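You operate a simulated robot arm through the tools that you are given. There is no shell and no other tool. Be economical: measure what you need, move in short steps, check, and stop when the job is done.

You run a simulated robot arm. Do the job below in one go: nothing can be reset, and whatever is moved stays where it is left.

TASK
Sponge clay piece E3 smooth on the wheel at the chart's speed for its colour.
Fine: stop the wheel, then stand the piece on the slab. Set down upright: clay piece.

Only the result counts: the job must be done as asked and must still hold three seconds after the hand-in. Knocking over, shifting, dropping, spilling or breaking anything else fails it.

THE ROBOT
A 7-joint arm with a two-finger parallel gripper, fixed in place. Base frame: the origin is at the foot of the arm, x ahead of it, y to its left, z up. Units: mm, rad, N and s.
With the tool pointing down near the work surface it reaches from about 240 to 680 mm from the base axis. Its first joint turns from -1.152 to 1.152 rad. Payload 2.4 kg.
The tool frame sits at the grasp point between the pads (the TCP): z along the fingers, y along the line on which they close. The tips reach 30 mm beyond it. The gripper opens to 94 mm. The fingers are 28 mm wide and 10 mm thick; the gripper's body (50 by 96 mm) begins 55 mm behind the TCP.
Orientation is that of the tool frame in the base frame, as a unit quaternion [w, x, y, z]. With the fingers straight down and closing along the base's y, the tool's x points along the base's -x, its y along +y and its z along -z.

THE INTERFACE
- The arm moves only by the tool apply_moves. Its argument "deltas" is one flat list of numbers, 7 for each row, row after row: the shift along the tool's x, y, z in units of 40 mm (1.0 is 40 mm), then the turn, a rotation vector about the tool's x, y, z in units of 8 degrees (1.0 is 8 degrees), then the closure in counts, from 0 (fully open) to 255 (shut). In form: [dx, dy, dz, wx, wy, wz, grip, dx, dy, dz, wx, wy, wz, grip, ...]. A call has 1 to 8 rows; each row shifts and turns the commanded pose from where the row before left it, along the tool's axes as they then stand. A call with a number of a shift or a turn outside -1 to 1 is refused whole. A row lasts 0.2 s, in which the tool goes at most 50 mm and 0.15 rad; a call with a longer step from one row to the next is refused whole, and so is a gripper value outside its range. A pose out of reach is approached as far as the arm can. The call stops where the force on the tool passes 60 N (or 10 N more than at its start, if that is more) or the arm is blocked; 0.2 s more then pass. Each finger travels about 153 mm/s and halts on what it meets, pressing with about 22 N; the grip force reading is that of the motor and also rises with nothing between the fingers. The clock runs only during rows and for 0.2 s after the last one: add rows that do not move to give the fingers time. It gives the time, the measured TCP pose, the force on the tool (base axes), the opening and the grip force at its end, in the units of the frame above (readings bear some noise), with the torque about the TCP (base axes, N m) and any sound that the robot's microphone picked up, and new pictures: "show" is both (left out), scene, wrist or none.
- Cameras (640 x 400 px; columns grow to the right, rows downward): "scene" is fixed at [33.4, 464.3, 1454.6]; the picture's right is [-0.81, -0.59, 0.00], its down [-0.28, 0.39, -0.88] and it looks along [0.51, -0.71, -0.48] (base axes); focal length 320 px, centre (320, 200). "wrist" rides on the gripper at [76, 14, -102] in the tool frame; the picture's right is [-0.18, 0.98, 0.00], its down [-0.75, -0.14, -0.64] and it looks along [-0.63, -0.12, 0.77] (tool axes); focal length 243 px, centre (320, 200). There is no depth. A picture from a camera that has moved, and an enlarged one, comes with that camera's place and axes in the base frame and with its lens.
- zoom(camera, box): a new picture of the part [left, top, right, bottom] of that camera's present view, enlarged. The clock stands still meanwhile.
- close_job(): hands the job in; it is judged then, once.

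Work in short steps. Places have to be worked out from the pictures, the camera data and where the tool is seen: move nearer, look again, correct. Check each grasp and each placing, and mend what went wrong. You have 120 turns and 200 pictures in all, those below and enlarged ones among them. Open the gripper and draw the arm clear of the work before you hand the job in, unless the task says otherwise; then end with one line.

The tools are called after "Call:" by a JSON object that holds its "op" and its "data". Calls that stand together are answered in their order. apply_moves: Moves the arm, as the interface text tells. Its arguments: {"type":"object","properties":{"deltas":{"type":"array"},"show":{"type":"string","enum":["both","scene","wrist","none"]}},"required":["deltas"]} The other tools are called the same way: zoom (camera, box) takes an enlarged picture of a part of a camera's view; close_job () hands the job in.

At the start:

```text
clock: 0.0
position: [310.6, 73.4, 1301.5]
tcp_rot: [0.0, 0.0, 1.0, 0.0]
ft_force: [-0.5, -0.1, -0.4]
ft_torque: [-0.01, -0.02, 0.0]
width: 94.2
finger_force: 0.1
```

scene: 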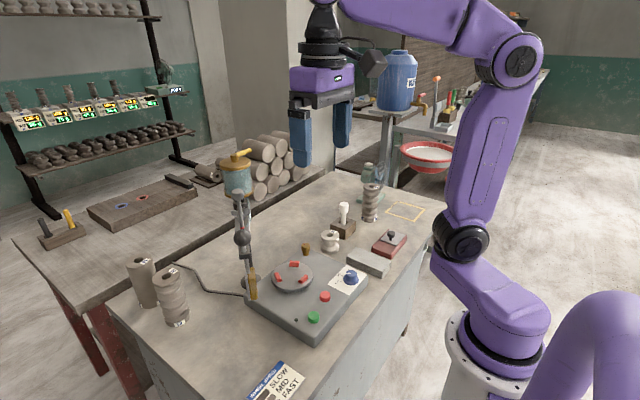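
wrist: 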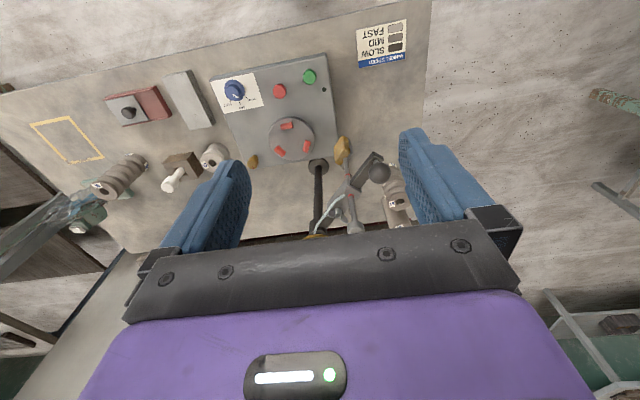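

The table holds a wheel with knob and buttons, several clay pieces and a speed chart. I'll zoom in to read them.

Call:
{"op": "zoom", "data": {"camera": "scene", "box": [220, 240, 400, 352]}}

Call:
{"op": "zoom", "data": {"camera": "scene", "box": [220, 350, 310, 400]}}

Call:
{"op": "zoom", "data": {"camera": "scene", "box": [300, 170, 440, 258]}}

Call:
{"op": "zoom", "data": {"camera": "scene", "box": [110, 240, 230, 340]}}

Call:
{"op": "zoom", "data": {"camera": "wrist", "box": [200, 10, 430, 160]}}

```text
3.56 times, centred on (310, 296) of scene
camera zoom: at [33.4, 464.3, 1454.6], right [-0.81, -0.59, 0.0], down [-0.28, 0.39, -0.88], along [0.51, -0.71, -0.48], focal length 1139 px, centre (356, -141)
```

zoom: 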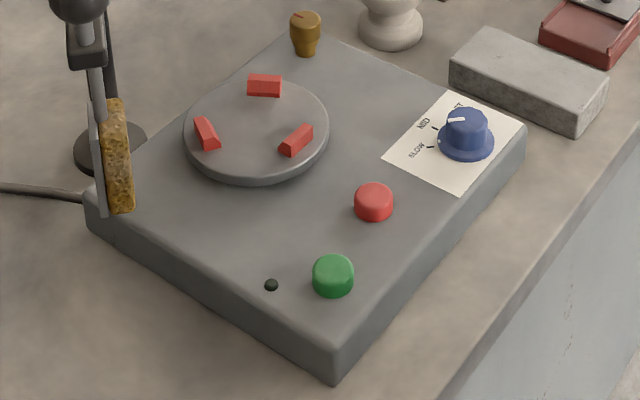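

```text
7.11 times, centred on (265, 375) of scene
camera zoom: at [33.4, 464.3, 1454.6], right [-0.81, -0.59, 0.0], down [-0.28, 0.39, -0.88], along [0.51, -0.71, -0.48], focal length 2278 px, centre (711, -1044)
```

zoom: 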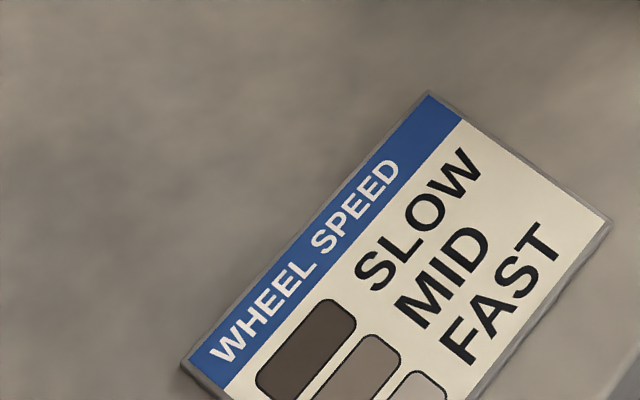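

```text
4.55 times, centred on (370, 214) of scene
camera zoom: at [33.4, 464.3, 1454.6], right [-0.81, -0.59, 0.0], down [-0.28, 0.39, -0.88], along [0.51, -0.71, -0.48], focal length 1456 px, centre (93, 136)
```

zoom: 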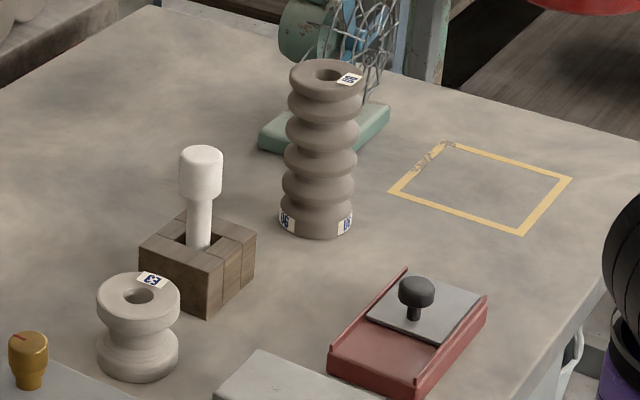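

```text
4.00 times, centred on (170, 290) of scene
camera zoom: at [33.4, 464.3, 1454.6], right [-0.81, -0.59, 0.0], down [-0.28, 0.39, -0.88], along [0.51, -0.71, -0.48], focal length 1282 px, centre (920, -160)
```

zoom: 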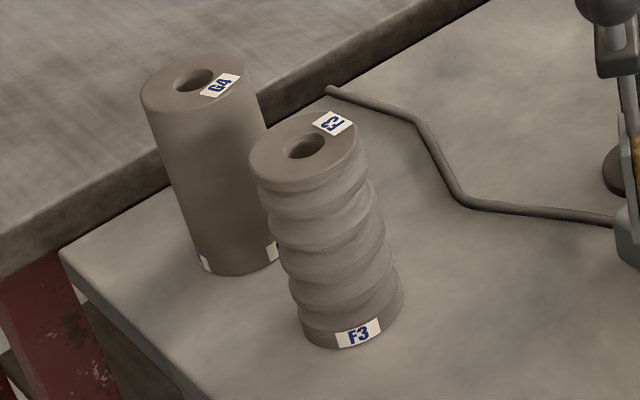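

```text
2.67 times, centred on (315, 85) of wrist
camera zoom: at [234.8, 87.2, 1402.5], right [0.18, 0.98, 0.0], down [0.75, -0.14, 0.64], along [0.63, -0.12, -0.77], focal length 647 px, centre (333, 507)
```

zoom: 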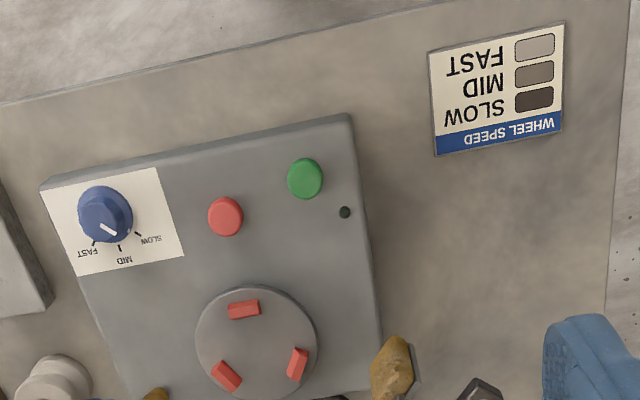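

Call:
{"op": "zoom", "data": {"camera": "scene", "box": [155, 262, 195, 287]}}

Call:
{"op": "zoom", "data": {"camera": "scene", "box": [160, 308, 200, 333]}}

Call:
{"op": "zoom", "data": {"camera": "scene", "box": [355, 180, 391, 226]}}

Call:
{"op": "zoom", "data": {"camera": "scene", "box": [315, 225, 347, 245]}}

Call:
{"op": "zoom", "data": {"camera": "wrist", "box": [330, 140, 430, 240]}}

Call:
{"op": "zoom", "data": {"camera": "wrist", "box": [20, 60, 260, 220]}}

```text
16.00 times, centred on (175, 274) of scene
camera zoom: at [33.4, 464.3, 1454.6], right [-0.81, -0.59, 0.0], down [-0.28, 0.39, -0.88], along [0.51, -0.71, -0.48], focal length 5126 px, centre (2640, -992)
```

zoom: 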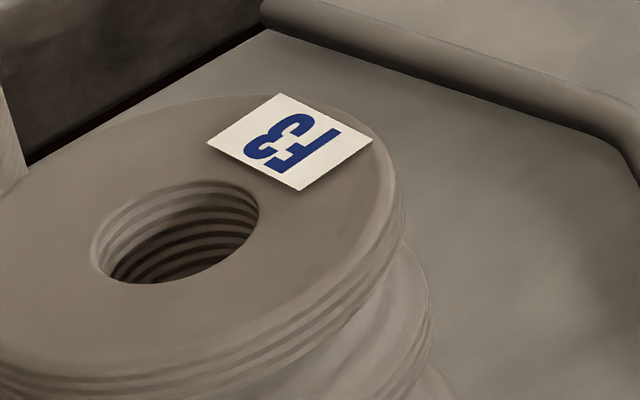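

```text
16.00 times, centred on (180, 320) of scene
camera zoom: at [33.4, 464.3, 1454.6], right [-0.81, -0.59, 0.0], down [-0.28, 0.39, -0.88], along [0.51, -0.71, -0.48], focal length 5126 px, centre (2560, -1728)
```

zoom: 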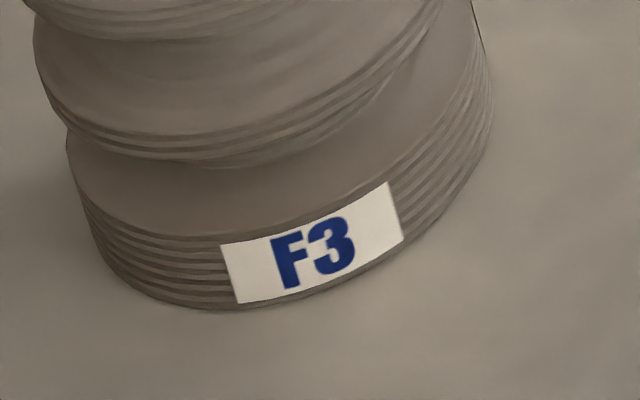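

```text
8.70 times, centred on (373, 203) of scene
camera zoom: at [33.4, 464.3, 1454.6], right [-0.81, -0.59, 0.0], down [-0.28, 0.39, -0.88], along [0.51, -0.71, -0.48], focal length 2786 px, centre (-141, 174)
```

zoom: 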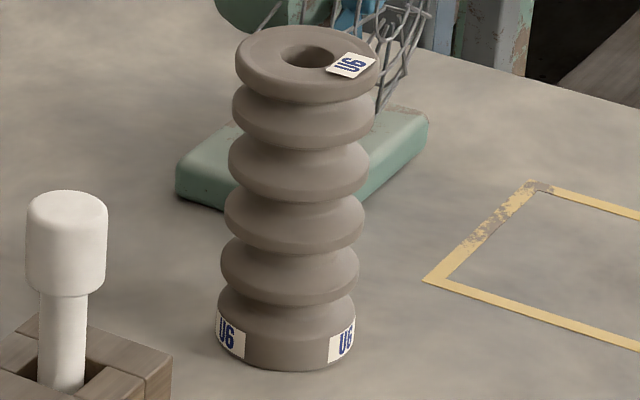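

```text
16.00 times, centred on (331, 235) of scene
camera zoom: at [33.4, 464.3, 1454.6], right [-0.81, -0.59, 0.0], down [-0.28, 0.39, -0.88], along [0.51, -0.71, -0.48], focal length 5126 px, centre (144, -360)
```

zoom: 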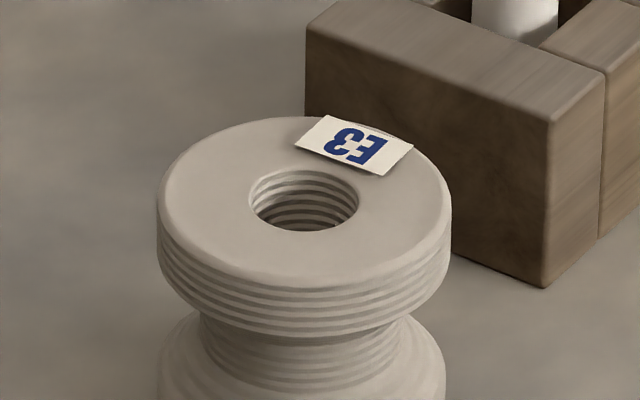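

```text
4.00 times, centred on (380, 190) of wrist
camera zoom: at [234.8, 87.2, 1402.5], right [0.18, 0.98, 0.0], down [0.75, -0.14, 0.64], along [0.63, -0.12, -0.77], focal length 970 px, centre (80, 240)
```

zoom: 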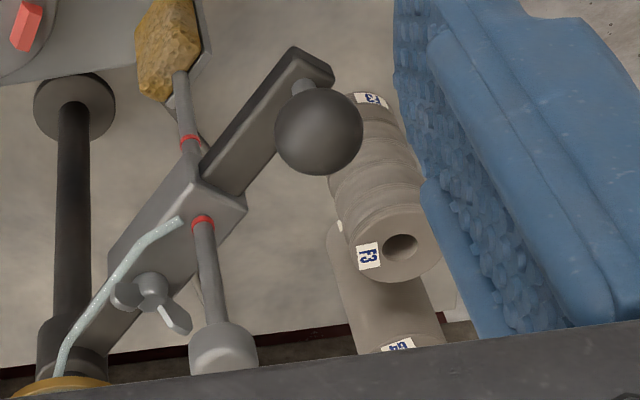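

```text
2.50 times, centred on (140, 140) of wrist
camera zoom: at [234.8, 87.2, 1402.5], right [0.18, 0.98, 0.0], down [0.75, -0.14, 0.64], along [0.63, -0.12, -0.77], focal length 606 px, centre (770, 350)
```

zoom: 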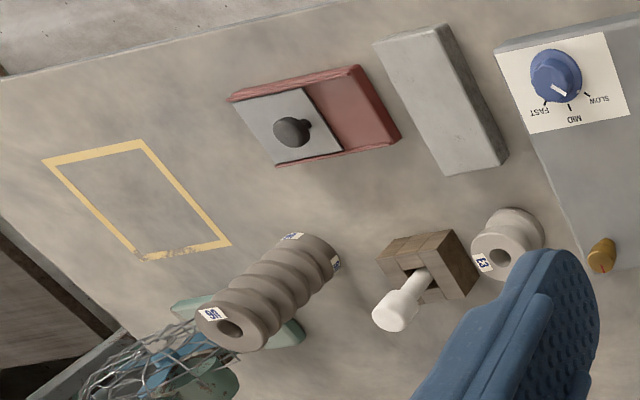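

Call:
{"op": "zoom", "data": {"camera": "scene", "box": [210, 140, 274, 310]}}

Call:
{"op": "zoom", "data": {"camera": "scene", "box": [225, 180, 321, 240]}}

Call:
{"op": "zoom", "data": {"camera": "scene", "box": [225, 240, 321, 300]}}

Call:
{"op": "zoom", "data": {"camera": "scene", "box": [300, 225, 396, 285]}}

```text
2.35 times, centred on (242, 225) of scene
camera zoom: at [33.4, 464.3, 1454.6], right [-0.81, -0.59, 0.0], down [-0.28, 0.39, -0.88], along [0.51, -0.71, -0.48], focal length 754 px, centre (504, 141)
```

zoom: 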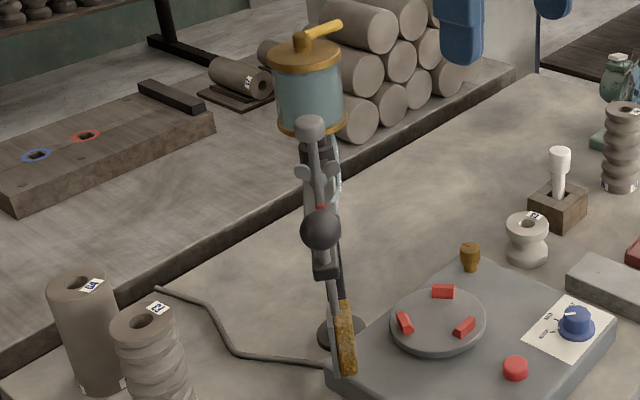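

```text
6.67 times, centred on (273, 210) of scene
camera zoom: at [33.4, 464.3, 1454.6], right [-0.81, -0.59, 0.0], down [-0.28, 0.39, -0.88], along [0.51, -0.71, -0.48], focal length 2136 px, centre (633, 133)
```

zoom: 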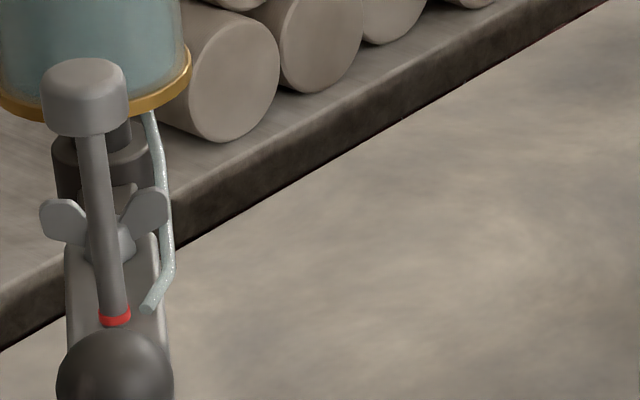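

```text
6.67 times, centred on (273, 270) of scene
camera zoom: at [33.4, 464.3, 1454.6], right [-0.81, -0.59, 0.0], down [-0.28, 0.39, -0.88], along [0.51, -0.71, -0.48], focal length 2136 px, centre (633, -267)
```

zoom: 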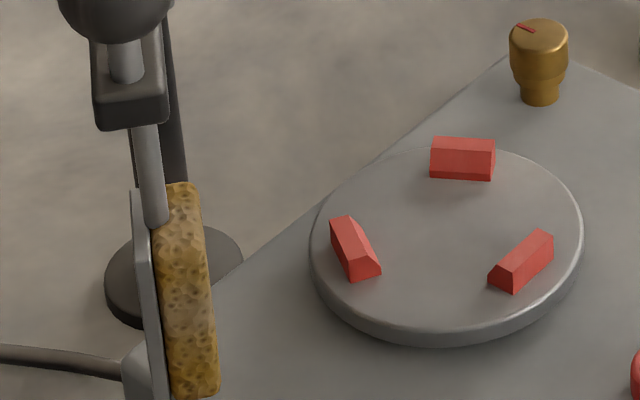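

```text
6.67 times, centred on (348, 255) of scene
camera zoom: at [33.4, 464.3, 1454.6], right [-0.81, -0.59, 0.0], down [-0.28, 0.39, -0.88], along [0.51, -0.71, -0.48], focal length 2136 px, centre (133, -167)
```

zoom: 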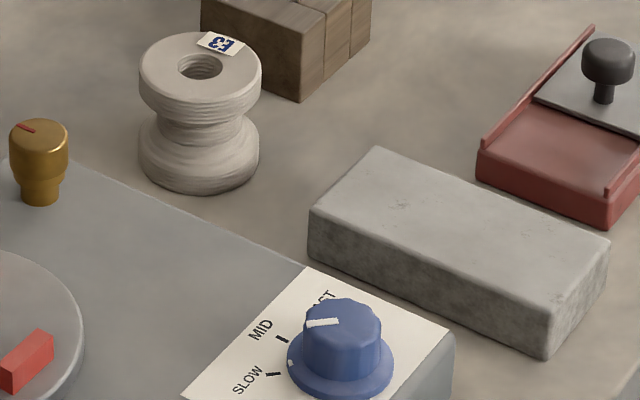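

E3 is the short, light spool. I'll lower the arm, staying well back from the sponge stand, for a closer view.

Call:
{"op": "apply_moves", "data": {"deltas": [0.3, -0.4, 0.9, 0, 0, 0, 0, 0.3, -0.4, 0.9, 0, 0, 0, 0, 0.3, -0.4, 0.9, 0, 0, 0, 0, 0.3, -0.4, 0.9, 0, 0, 0, 0, 0, 0, 0, 0, 0, 0, 0], "show": "both"}}

```text
clock: 1.2
position: [262.0, 9.6, 1156.0]
tcp_rot: [0.0, 0.0, 1.0, 0.0]
ft_force: [0.2, -0.4, -0.7]
ft_torque: [0.0, 0.03, 0.01]
width: 93.8
finger_force: 0.1
camera wrist: at [186.1, 22.6, 1257.5], right [0.18, 0.98, 0.0], down [0.75, -0.14, 0.64], along [0.63, -0.12, -0.77], focal length 243 px, centre (320, 200)
```

scene: 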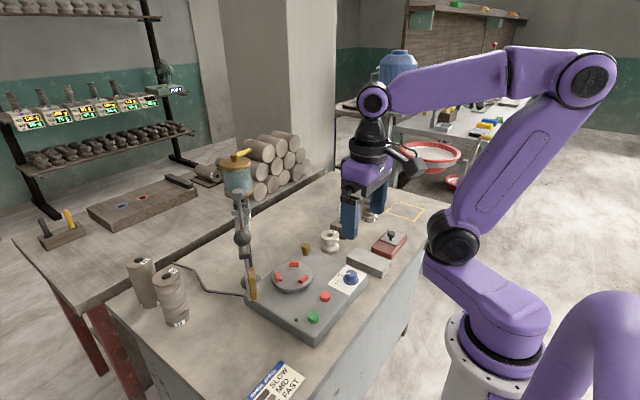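
wrist: 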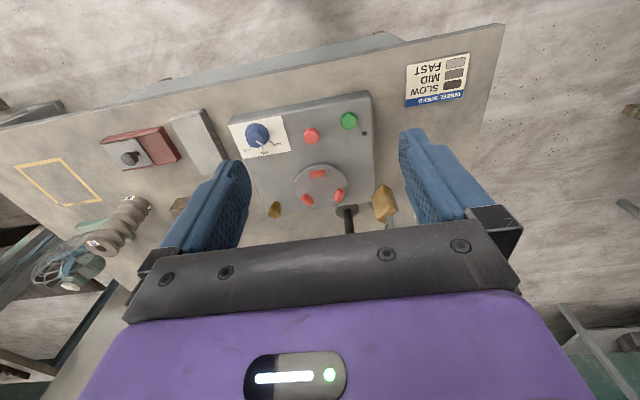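

Call:
{"op": "zoom", "data": {"camera": "wrist", "box": [220, 80, 400, 240]}}

Call:
{"op": "zoom", "data": {"camera": "wrist", "box": [235, 110, 295, 160]}}

Call:
{"op": "zoom", "data": {"camera": "wrist", "box": [395, 45, 475, 110]}}

```text
2.50 times, centred on (310, 160) of wrist
camera zoom: at [186.1, 22.6, 1257.5], right [0.18, 0.98, 0.0], down [0.75, -0.14, 0.64], along [0.63, -0.12, -0.77], focal length 606 px, centre (345, 300)
```

zoom: 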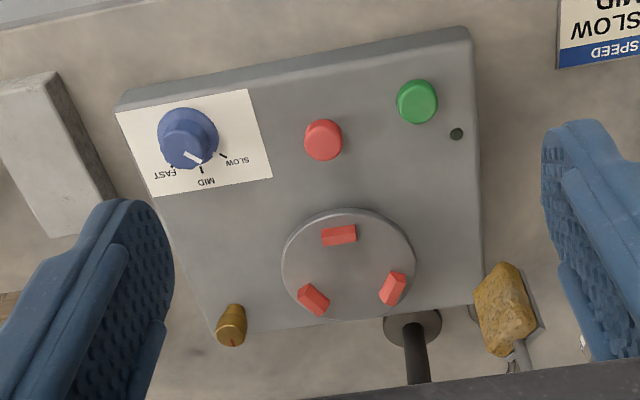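

```text
8.00 times, centred on (265, 135) of wrist
camera zoom: at [186.1, 22.6, 1257.5], right [0.18, 0.98, 0.0], down [0.75, -0.14, 0.64], along [0.63, -0.12, -0.77], focal length 1941 px, centre (760, 720)
```

zoom: 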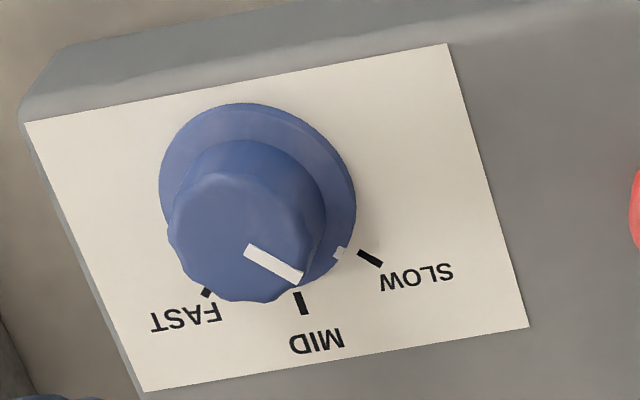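

```text
6.15 times, centred on (435, 78) of wrist
camera zoom: at [186.1, 22.6, 1257.5], right [0.18, 0.98, 0.0], down [0.75, -0.14, 0.64], along [0.63, -0.12, -0.77], focal length 1493 px, centre (-388, 954)
```

zoom: 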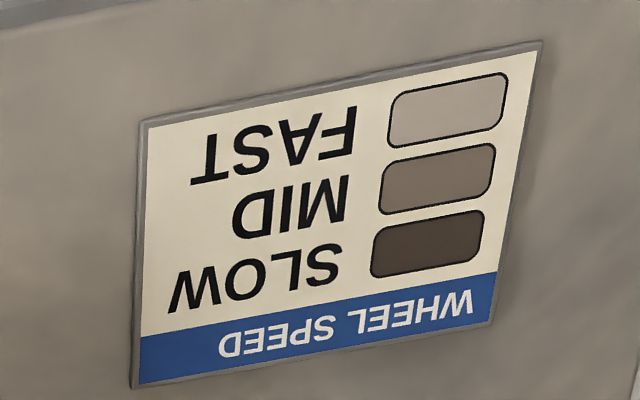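

Box knob is at SLOW and E3 matches the light (FAST) swatch. Now I'll tilt the tool to inspect the sponge stand.

Call:
{"op": "apply_moves", "data": {"deltas": [-0.9, 0.3, -0.43, 0, 0, 0, 0, -0.9, 0.3, -0.43, 0, 0, 0, 0, -0.9, 0.3, -0.43, 0, 0, 0, 0, 0, 0, 0, 0, -1, 0, 0, 0, 0, 0, 0, -1, 0, 0, 0, 0, 0, 0, -1, 0, 0, 0, 0, 0, 0, -1, 0, 0, 0, 0, 0, 0, 0, 0, 0], "show": "wrist"}}

```text
clock: 3.0
position: [370.8, 46.0, 1208.6]
tcp_rot: [0.277, 0.0, 0.961, 0.0]
ft_force: [0.2, -0.3, 0.1]
ft_torque: [0.01, 0.01, 0.03]
width: 93.8
finger_force: 0.0
camera wrist: at [252.2, 59.2, 1253.8], right [0.16, 0.98, 0.1], down [0.3, -0.14, 0.94], along [0.94, -0.12, -0.31], focal length 243 px, centre (320, 200)
```

wrist: 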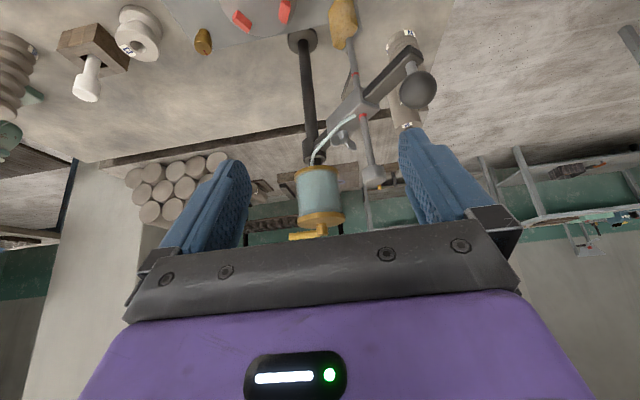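

Call:
{"op": "zoom", "data": {"camera": "wrist", "box": [270, 0, 450, 240]}}

Call:
{"op": "zoom", "data": {"camera": "wrist", "box": [300, 60, 440, 190]}}

Call:
{"op": "zoom", "data": {"camera": "wrist", "box": [30, 0, 220, 110]}}

```text
1.67 times, centred on (360, 120) of wrist
camera zoom: at [252.2, 59.2, 1253.8], right [0.16, 0.98, 0.1], down [0.3, -0.14, 0.94], along [0.94, -0.12, -0.31], focal length 404 px, centre (253, 333)
```

zoom: 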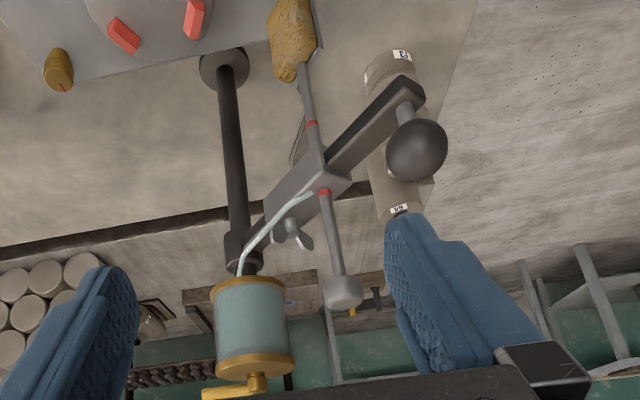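

```text
3.08 times, centred on (370, 125) of wrist
camera zoom: at [252.2, 59.2, 1253.8], right [0.16, 0.98, 0.1], down [0.3, -0.14, 0.94], along [0.94, -0.12, -0.31], focal length 746 px, centre (166, 431)
```

zoom: 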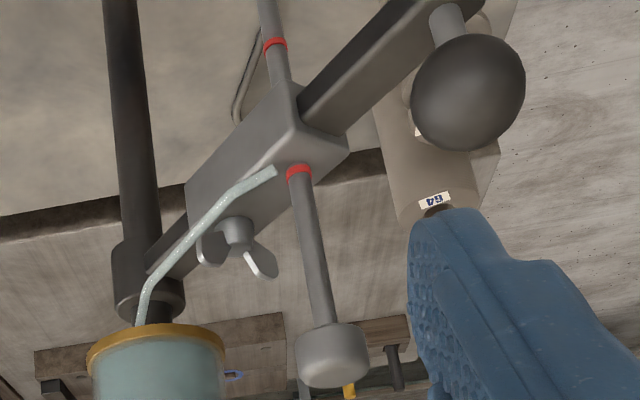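

```text
3.37 times, centred on (125, 55) of wrist
camera zoom: at [252.2, 59.2, 1253.8], right [0.16, 0.98, 0.1], down [0.3, -0.14, 0.94], along [0.94, -0.12, -0.31], focal length 817 px, centre (977, 688)
```

zoom: 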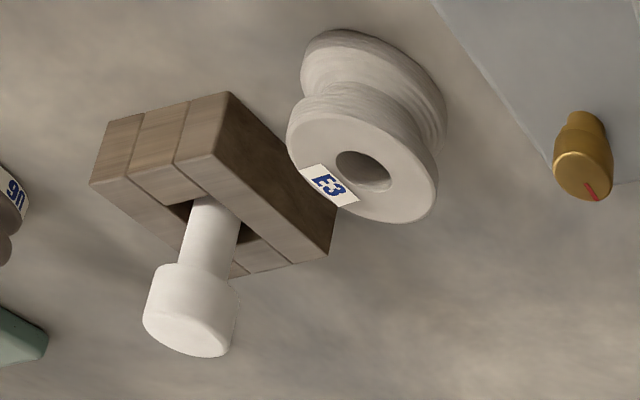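

The stand: a beam swinging on a post, with ball handle, and a vertical plunger rod carrying the sponge. E3's top is near (522,-264,845); I'll go over it for a closer look.

Call:
{"op": "apply_moves", "data": {"deltas": [0, -0.97, 0, 0, 1, 0, 0, 0, -0.97, 0, 0, 1, 0, 0, 0, -0.97, 0, 0, 1, 0, 0, 0, -0.97, 0, 0, 1, 0, 0, -0.7, -0.97, 0, 0, 0, 0, 0, -0.7, -0.97, 0, 0, 0, 0, 0, -0.7, -0.97, 0, 0, 0, 0, 0, -0.7, -0.97, 0, 0, 0, 0, 0], "show": "none"}}

Call:
{"op": "apply_moves", "data": {"deltas": [-0.6, 0, 0.9, 0, 0, 0, 0, -0.1, 0, 1, 0, 0, 0, 0, 0, 0, 1, 0, 0, 0, 0, 0, 0, 1, 0, 0, 0, 0, 0, 0, 1, 0, 0, 0, 0, 0, 0, 0, 0, 0, 0, 0], "show": "both"}}

```text
clock: 4.8
position: [483.7, -265.5, 1207.1]
tcp_rot: [0.0, 0.001, 1.0, 0.001]
ft_force: [0.8, -1.0, -0.7]
ft_torque: [0.0, 0.02, -0.02]
width: 94.1
finger_force: 0.0
```

```text
clock: 6.2
position: [511.0, -266.2, 1010.8]
tcp_rot: [0.001, 0.0, 1.0, 0.0]
ft_force: [-0.3, 0.6, 0.1]
ft_torque: [0.0, 0.03, 0.02]
width: 94.0
finger_force: 0.1
camera wrist: at [433.8, -251.1, 1113.3], right [0.18, 0.98, 0.0], down [0.75, -0.14, 0.64], along [0.63, -0.12, -0.77], focal length 243 px, centre (320, 200)
```

scene: 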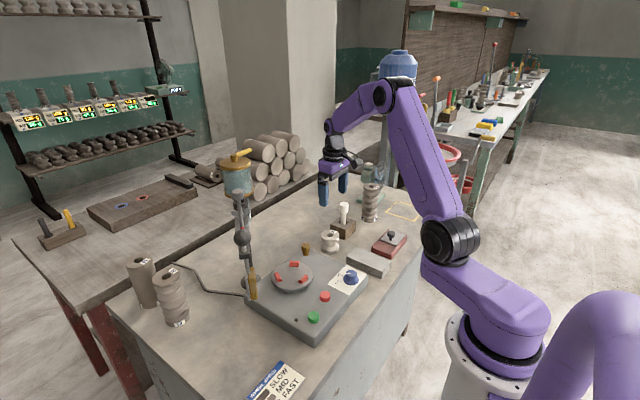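
wrist: 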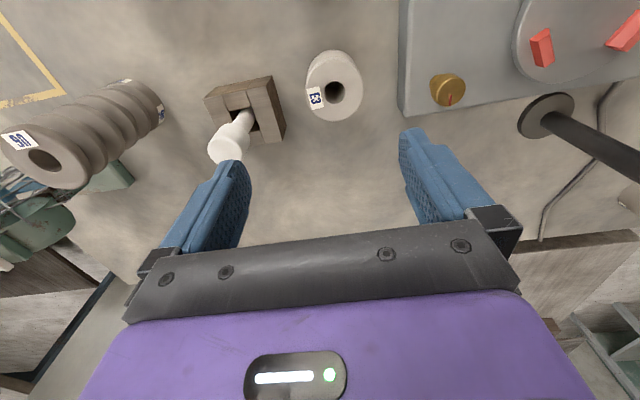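

Call:
{"op": "zoom", "data": {"camera": "wrist", "box": [190, 30, 390, 160]}}

Call:
{"op": "zoom", "data": {"camera": "wrist", "box": [400, 0, 640, 150]}}

```text
3.08 times, centred on (290, 95) of wrist
camera zoom: at [433.8, -251.1, 1113.3], right [0.18, 0.98, 0.0], down [0.75, -0.14, 0.64], along [0.63, -0.12, -0.77], focal length 746 px, centre (412, 523)
```

zoom: 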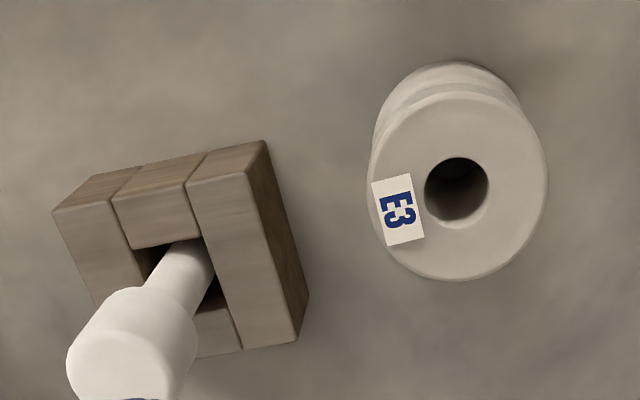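

```text
2.67 times, centred on (520, 75) of wrist
camera zoom: at [433.8, -251.1, 1113.3], right [0.18, 0.98, 0.0], down [0.75, -0.14, 0.64], along [0.63, -0.12, -0.77], focal length 647 px, centre (-213, 533)
```

zoom: 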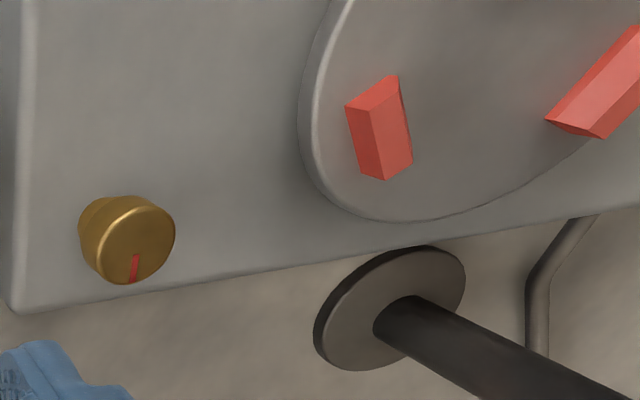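

E3 is around (512,-250), top near z 848, diameter ~58. I'll yaw 48° to keep the fingers clear of the wooden holder, centre and descend a bit.

Call:
{"op": "apply_moves", "data": {"deltas": [0, 0.2, 0, 0, 0, 1, 0, 0, 0.2, 0, 0, 0, 1, 0, 0, 0, 0, 0, 0, 1, 0, 0, 0, 0, 0, 0, 1, 0, 0, 0, 0, 0, 0, 1, 0, 0, 0, 0, 0, 0, 1, 0, 0, 0, 1, 0, 0, 0, 0, 0, 0, 0.3, 0, 0, 0, 0], "show": "wrist"}}

```text
clock: 8.0
position: [511.6, -249.5, 959.6]
tcp_rot: [0.0, 0.408, 0.913, 0.0]
ft_force: [0.5, -0.6, 0.1]
ft_torque: [0.0, 0.04, -0.01]
width: 94.2
finger_force: 0.1
camera wrist: at [471.5, -184.1, 1061.7], right [0.85, 0.52, 0.0], down [0.4, -0.65, 0.64], along [0.33, -0.55, -0.77], focal length 243 px, centre (320, 200)
```

wrist: 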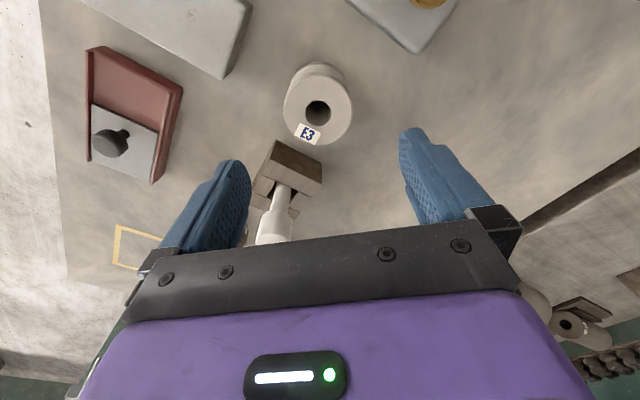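

Call:
{"op": "apply_moves", "data": {"deltas": [0, 0, 1, 0, 0, 0, 0, 0, 0, 1, 0, 0, 0, 0, 0, 0, 0.5, 0, 0, 0, 0, 0, 0, 0, 0, 0, 0, 0], "show": "both"}}

```text
clock: 9.0
position: [511.9, -248.0, 859.4]
tcp_rot: [0.0, 0.406, 0.914, 0.0]
ft_force: [0.1, 1.0, -0.2]
ft_torque: [0.01, 0.0, 0.04]
width: 93.8
finger_force: 0.1
camera wrist: at [471.3, -183.3, 961.3], right [0.85, 0.52, 0.0], down [0.4, -0.65, 0.64], along [0.33, -0.55, -0.77], focal length 243 px, centre (320, 200)
```

scene: 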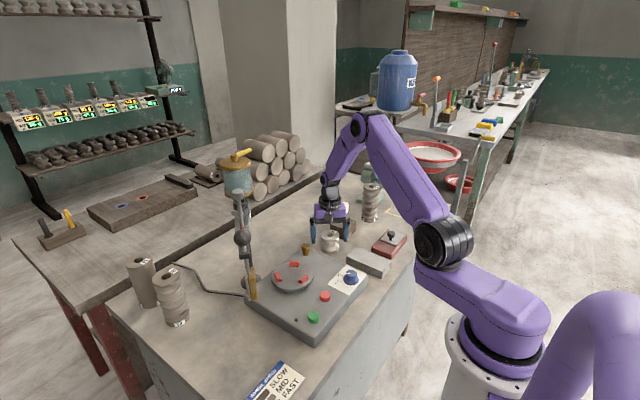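
wrist: 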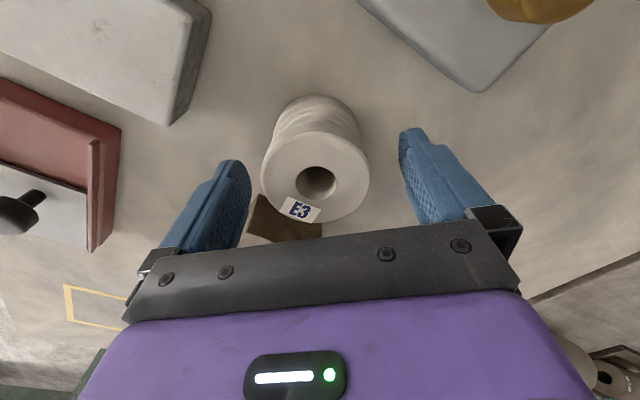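

E3 is centred within 3 mm at z-top ≈ 852. I'll correct, lower to z 840 and close.

Call:
{"op": "apply_moves", "data": {"deltas": [-0.02, -0.07, 0.48, 0, 0, 0, 0, 0, 0, 0, 0, 0, 0, 0, 0, 0, 0, 0, 0, 0, 90, 0, 0, 0, 0, 0, 0, 255, 0, 0, 0, 0, 0, 0, 255, 0, 0, 0, 0, 0, 0, 255], "show": "both"}}

```text
clock: 10.4
position: [509.2, -251.9, 840.5]
tcp_rot: [-0.001, 0.407, 0.914, -0.001]
ft_force: [0.7, 0.4, -0.2]
ft_torque: [-0.06, -0.05, -0.01]
width: 60.5
finger_force: 22.6
camera wrist: at [469.3, -185.7, 942.5], right [0.85, 0.52, 0.0], down [0.4, -0.65, 0.64], along [0.33, -0.55, -0.77], focal length 243 px, centre (320, 200)
```

scene: 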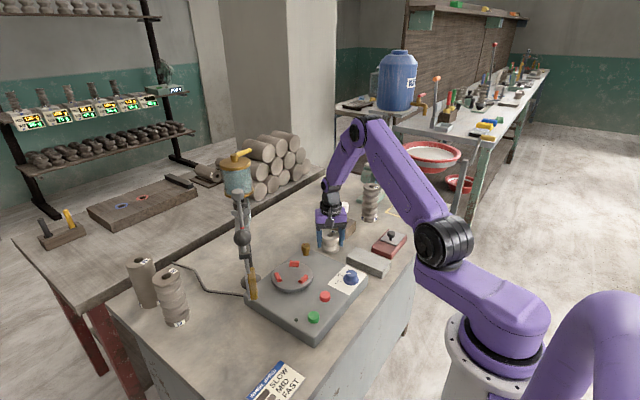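
wrist: 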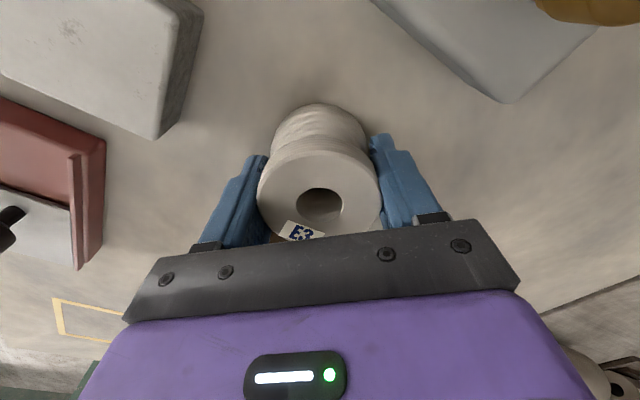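

Gripped at 60.5 mm. Lifting straight up and moving toward the wheel to view it.

Call:
{"op": "apply_moves", "data": {"deltas": [0, 0, -0.5, 0, 0, 0, 255, 0, 0, -1, 0, 0, 0, 255, 0, 0, -1, 0, 0, 0, 255, 0, 0, -1, 0, 0, 0, 255, 0, 0, -0.5, 0, 0, 0, 255], "show": "scene"}}

```text
clock: 11.6
position: [511.1, -251.7, 1001.6]
tcp_rot: [0.0, 0.407, 0.914, 0.0]
ft_force: [0.1, 0.5, -3.4]
ft_torque: [0.01, 0.02, 0.01]
width: 60.2
finger_force: 21.9
```

scene: 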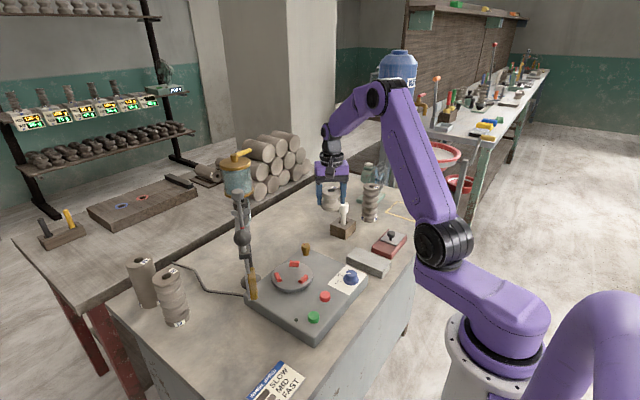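

Call:
{"op": "apply_moves", "data": {"deltas": [0, 0, 0, 0, 0, -1, 255, 0, 0, 0, 0, 0, -1, 255, 0, 0, 0, 0, 0, -1, 255, 0, 0, 0, 0, 0, -1, 255, 0, 0, 0, 0, 0, -1, 255, 0, 0, 0, 0, 0, -1, 255, 0.5, 1, 0, 0, 0, 0, 255, 0.5, 1, 0, 0, 0, 0, 255], "show": "wrist"}}

```text
clock: 13.4
position: [470.0, -170.2, 1001.5]
tcp_rot: [0.001, -0.001, 1.0, -0.001]
ft_force: [-0.9, -0.3, -2.3]
ft_torque: [-0.02, -0.02, -0.01]
width: 60.5
finger_force: 22.0
camera wrist: at [393.3, -156.7, 1103.3], right [0.18, 0.98, 0.0], down [0.75, -0.14, 0.64], along [0.63, -0.12, -0.77], focal length 243 px, centre (320, 200)
```

wrist: 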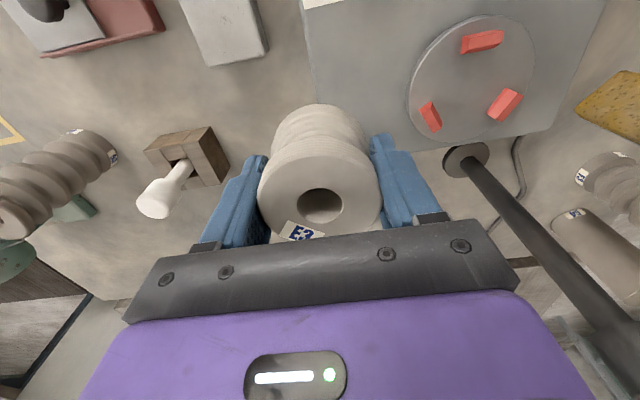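

Call:
{"op": "zoom", "data": {"camera": "wrist", "box": [390, 0, 550, 160]}}

```text
2.50 times, centred on (470, 80) of wrist
camera zoom: at [393.3, -156.7, 1103.3], right [0.18, 0.98, 0.0], down [0.75, -0.14, 0.64], along [0.63, -0.12, -0.77], focal length 606 px, centre (-55, 500)
```

zoom: 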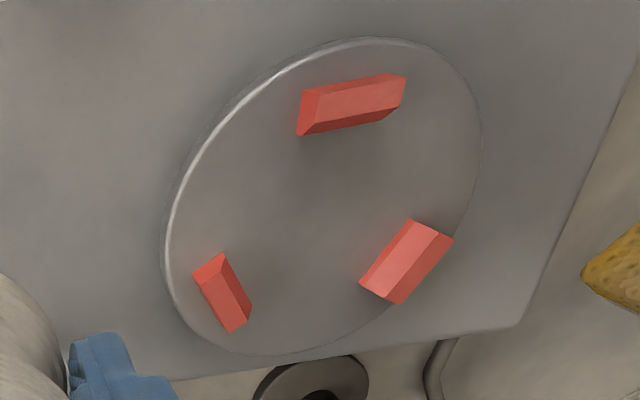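

The wheel centre is ≈(486.5,-28.5), top z ≈857, with 3 jaws of ~31.5 mm inner radius. E3 is only ~50 tall, so my grip is too low (fingers would hit jaws); I'll set it back on the table in clear space and regrip higher.

Call:
{"op": "apply_moves", "data": {"deltas": [-0.4, -0.9, 0, 0, 0, 0, 255, -0.35, -0.85, 0, 0, 0, 0, 255, 0, 0, 1, 0, 0, 0, 255, 0, 0, 1, 0, 0, 0, 255, 0, 0, 1, 0, 0, 0, 255, 0, 0, 0.85, 0, 0, 0, 255, 0, 0, 0, 0, 0, 0, 255], "show": "both"}}

```text
clock: 15.0
position: [500.6, -242.0, 848.8]
tcp_rot: [-0.001, 0.0, 1.0, 0.0]
ft_force: [-0.9, 0.2, -2.3]
ft_torque: [-0.03, -0.01, 0.03]
width: 60.2
finger_force: 21.5
camera wrist: at [424.3, -227.7, 949.6], right [0.18, 0.98, 0.0], down [0.75, -0.14, 0.64], along [0.63, -0.12, -0.77], focal length 243 px, centre (320, 200)
```

scene: 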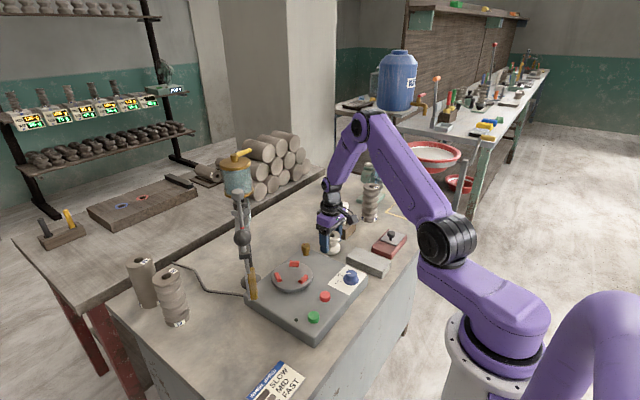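
wrist: 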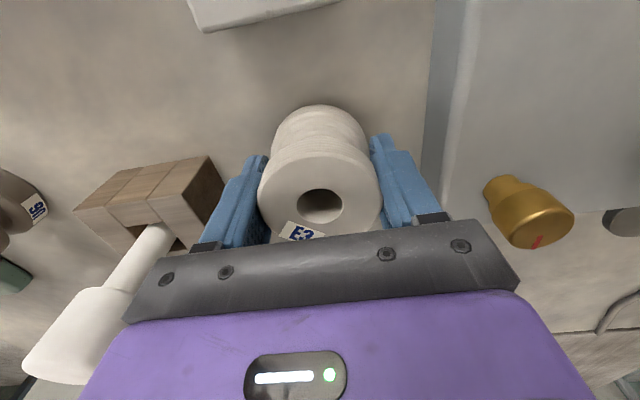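

Call:
{"op": "apply_moves", "data": {"deltas": [0, 0, 0.1, 0, 0, 0, 255, 0, 0, 0.1, 0, 0, 0, 255, 0, 0, 0, 0, 0, 0, 255], "show": "none"}}

```text
clock: 15.8
position: [500.4, -241.1, 841.7]
tcp_rot: [0.0, -0.001, 1.0, 0.001]
ft_force: [-7.2, 3.4, 21.2]
ft_torque: [0.04, 0.11, -0.02]
width: 60.1
finger_force: 21.9
```

Contact with the table felt. Open partially, raise 15 mm and regrip.

Call:
{"op": "apply_moves", "data": {"deltas": [0, 0, 0, 0, 0, 0, 60, 0, 0, 0, 0, 0, 0, 60, 0, 0, -0.4, 0, 0, 0, 60, 0, 0, 0, 0, 0, 0, 60, 0, 0, 0, 0, 0, 0, 255, 0, 0, 0, 0, 0, 0, 255, 0, 0, 0, 0, 0, 0, 255], "show": "both"}}

```text
clock: 17.4
position: [500.1, -242.1, 856.1]
tcp_rot: [0.0, 0.0, 1.0, -0.001]
ft_force: [-1.2, 0.5, 1.9]
ft_torque: [-0.1, 0.03, -0.02]
width: 60.4
finger_force: 22.0
camera wrist: at [424.0, -227.7, 957.6], right [0.18, 0.98, 0.0], down [0.75, -0.14, 0.64], along [0.63, -0.12, -0.77], focal length 243 px, centre (320, 200)
```

scene: 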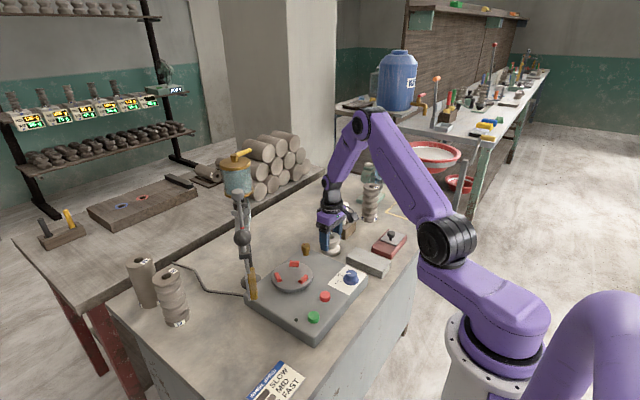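
wrist: 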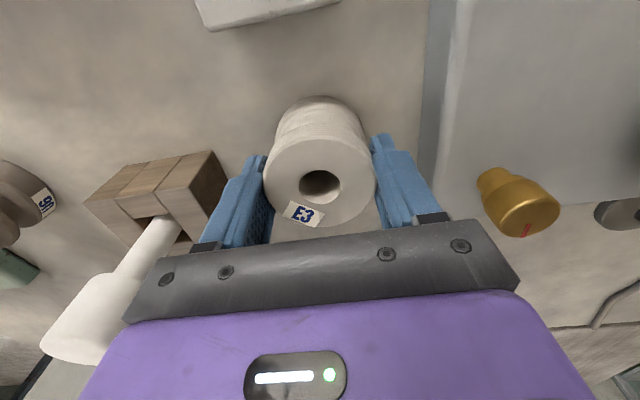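

Regrip good. Lifting 110 mm and moving over the wheel.

Call:
{"op": "apply_moves", "data": {"deltas": [0, 0, -0.9, 0, 0, 0, 255, 0, 0, -1, 0, 0, 0, 255, 0, 0, -1, 0, 0, 0, 255, 0.05, 0.9, 0, 0, 0, 0, 255, 0.07, 1, 0, 0, 0, 0, 255, 0.07, 1, 0, 0, 0, 0, 255, 0.07, 1, 0, 0, 0, 0, 255, 0, 0, 0, 0, 0, 0, 255], "show": "both"}}

```text
clock: 19.2
position: [490.9, -85.7, 971.3]
tcp_rot: [0.0, 0.0, 1.0, 0.0]
ft_force: [-0.2, -0.6, -1.8]
ft_torque: [0.02, -0.02, -0.01]
width: 60.2
finger_force: 22.0
camera wrist: at [414.3, -72.2, 1072.6], right [0.18, 0.98, 0.0], down [0.75, -0.14, 0.64], along [0.63, -0.12, -0.77], focal length 243 px, centre (320, 200)
```

scene: 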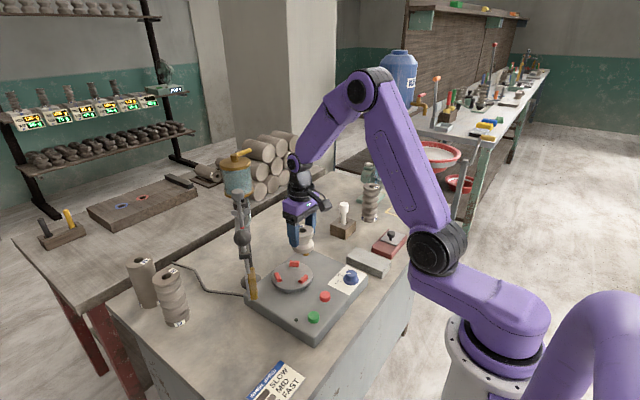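
wrist: 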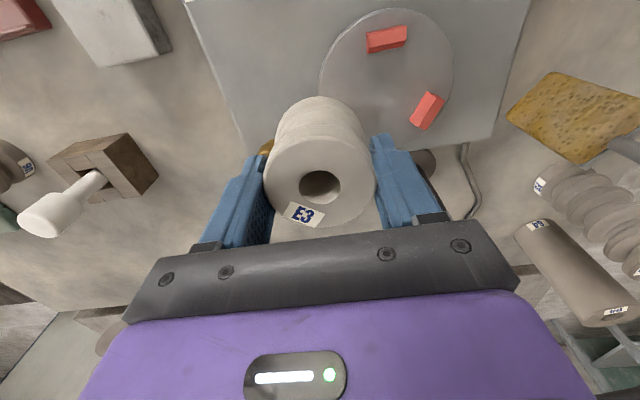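

Jaw check confirms centre (486.7,-28.6). Moving over it and descending to ~15 mm above the wheel.

Call:
{"op": "apply_moves", "data": {"deltas": [0.035, 0.72, 0, 0, 0, 0, 255, 0.035, 0.71, 0, 0, 0, 0, 255, 0, 0, 0.5, 0, 0, 0, 255, 0, 0, 0.5, 0, 0, 0, 255, 0, 0, 0, 0, 0, 0, 255], "show": "both"}}

```text
clock: 20.4
position: [487.2, -29.1, 929.9]
tcp_rot: [0.0, 0.001, 1.0, -0.001]
ft_force: [-0.4, -0.6, -2.3]
ft_torque: [0.0, -0.02, 0.01]
width: 60.0
finger_force: 22.3
camera wrist: at [411.4, -14.9, 1031.7], right [0.18, 0.98, 0.0], down [0.75, -0.14, 0.64], along [0.63, -0.12, -0.77], focal length 243 px, centre (320, 200)
```

scene: 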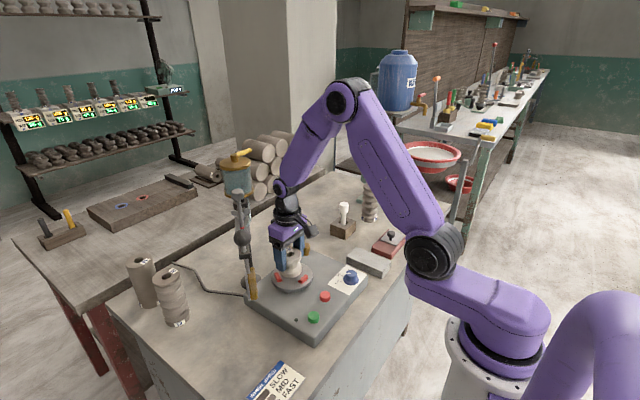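
wrist: 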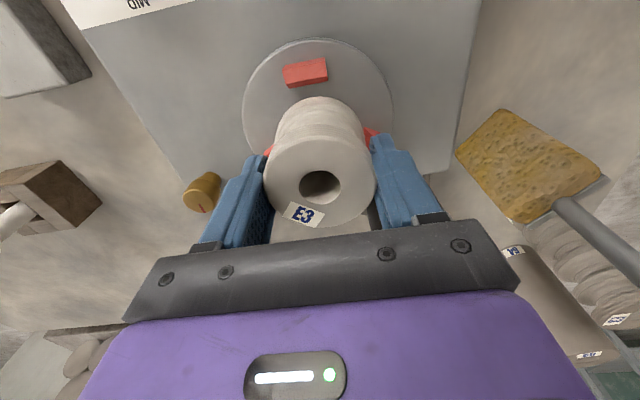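

Call:
{"op": "apply_moves", "data": {"deltas": [-0.02, 0.01, 0.2, 0, 0, 0, 255, 0, 0, 0.1, 0, 0, 0, 255, 0, 0, 0, 0, 0, 0, 255], "show": "both"}}

Call:
{"op": "zoom", "data": {"camera": "scene", "box": [250, 230, 350, 300]}}

Call:
{"op": "zoom", "data": {"camera": "wrist", "box": [220, 30, 420, 160]}}

```text
clock: 21.2
position: [487.7, -28.6, 917.7]
tcp_rot: [-0.001, 0.001, 1.0, 0.0]
ft_force: [-3.4, -7.8, -0.2]
ft_torque: [-0.36, 0.17, -0.03]
width: 60.1
finger_force: 21.3
camera wrist: at [411.7, -14.8, 1020.0], right [0.19, 0.98, 0.0], down [0.75, -0.14, 0.64], along [0.63, -0.12, -0.77], focal length 243 px, centre (320, 200)
```

scene: 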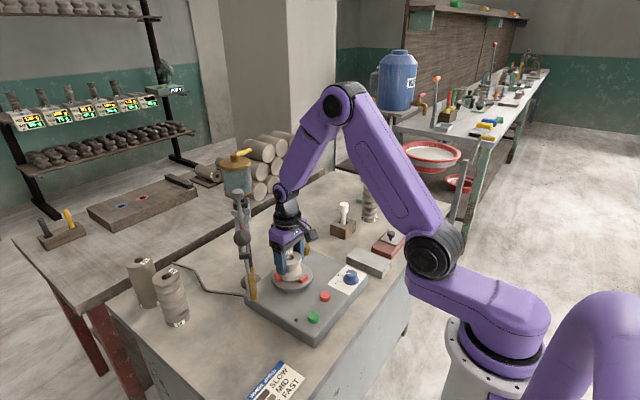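
wrist: 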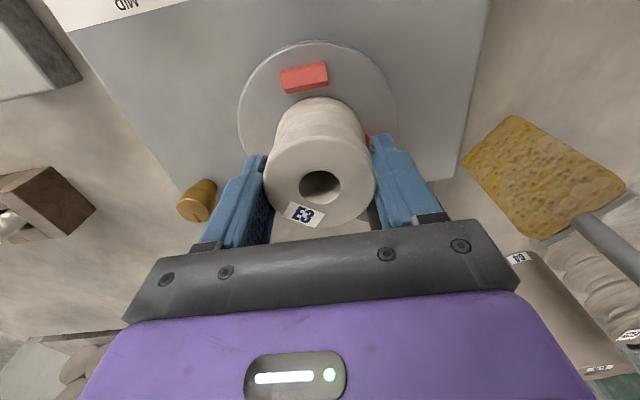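

```text
5.71 times, centred on (300, 265) of scene
camera zoom: at [33.3, 464.1, 1454.7], right [-0.81, -0.59, 0.0], down [-0.28, 0.39, -0.88], along [0.51, -0.71, -0.48], focal length 1831 px, centre (434, -171)
```

zoom: 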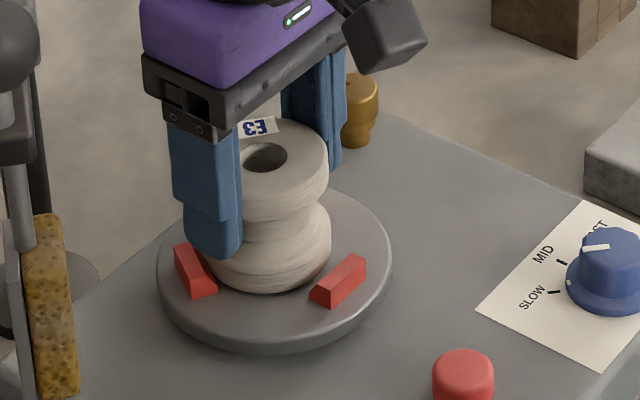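

```text
3.08 times, centred on (320, 95) of wrist
camera zoom: at [411.7, -14.8, 1020.0], right [0.19, 0.98, 0.0], down [0.75, -0.14, 0.64], along [0.63, -0.12, -0.77], focal length 746 px, centre (320, 523)
```

zoom: 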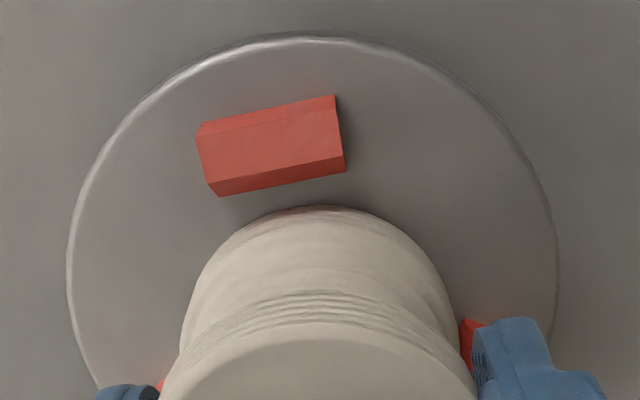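

Light sideways force (-y) suggests touching the +y jaw's chamfer. I'll shift 1.5 mm to -y and ease down.

Call:
{"op": "apply_moves", "data": {"deltas": [0.015, -0.04, 0, 0, 0, 0, 255, 0, 0, 0, 0, 0, 0, 255], "show": "none"}}

Call:
{"op": "apply_moves", "data": {"deltas": [0, 0, 0.08, 0, 0, 0, 255, 0, 0, 0, 0, 0, 0, 255], "show": "none"}}

```text
clock: 21.8
position: [487.5, -28.5, 918.3]
tcp_rot: [0.001, 0.0, 1.0, 0.0]
ft_force: [-1.4, -2.5, -3.4]
ft_torque: [-0.1, 0.07, 0.03]
width: 60.3
finger_force: 22.1
```

```text
clock: 22.4
position: [488.7, -30.2, 915.8]
tcp_rot: [0.0, 0.001, 1.0, 0.001]
ft_force: [-2.8, 0.6, 6.4]
ft_torque: [0.03, 0.12, -0.02]
width: 60.1
finger_force: 21.8
```

Call:
{"op": "apply_moves", "data": {"deltas": [0.03, 0.0, 0, 0, 0, 0, 255, 0, 0, 0, 0, 0, 0, 255], "show": "none"}}

Call:
{"op": "apply_moves", "data": {"deltas": [0, 0, 0.05, 0, 0, 0, 255, 0, 0, 0, 0, 0, 0, 255], "show": "wrist"}}

Call:
{"op": "zoom", "data": {"camera": "scene", "box": [250, 230, 350, 300]}}

```text
clock: 23.0
position: [486.5, -30.7, 916.0]
tcp_rot: [0.002, 0.0, 1.0, 0.0]
ft_force: [4.6, 0.4, 8.6]
ft_torque: [0.06, 0.05, -0.02]
width: 60.0
finger_force: 21.8
```

```text
clock: 23.6
position: [488.1, -29.2, 914.0]
tcp_rot: [0.002, 0.0, 1.0, -0.001]
ft_force: [4.1, -0.3, 21.5]
ft_torque: [0.0, -0.07, 0.03]
width: 60.3
finger_force: 21.9
camera wrist: at [410.7, -15.6, 1015.7], right [0.18, 0.98, 0.0], down [0.75, -0.14, 0.64], along [0.63, -0.12, -0.76], focal length 243 px, centre (320, 200)
```

wrist: 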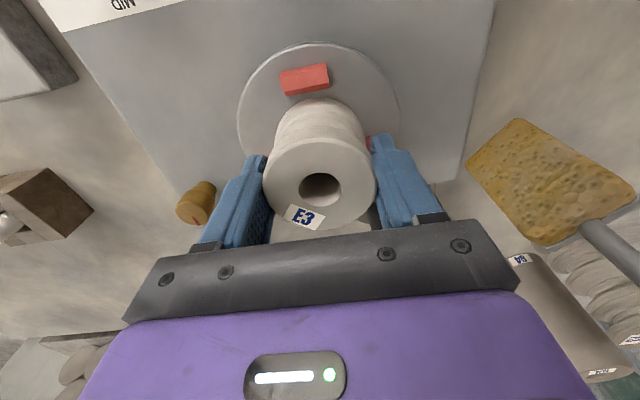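

```text
5.71 times, centred on (300, 265) of scene
camera zoom: at [33.1, 464.3, 1454.6], right [-0.81, -0.59, 0.0], down [-0.28, 0.39, -0.88], along [0.51, -0.71, -0.48], focal length 1831 px, centre (434, -171)
```

zoom: 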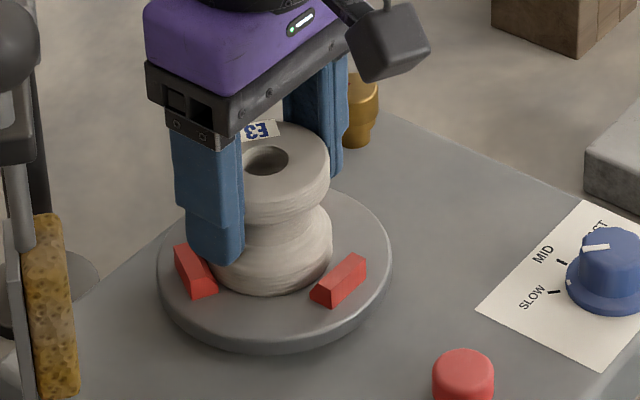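

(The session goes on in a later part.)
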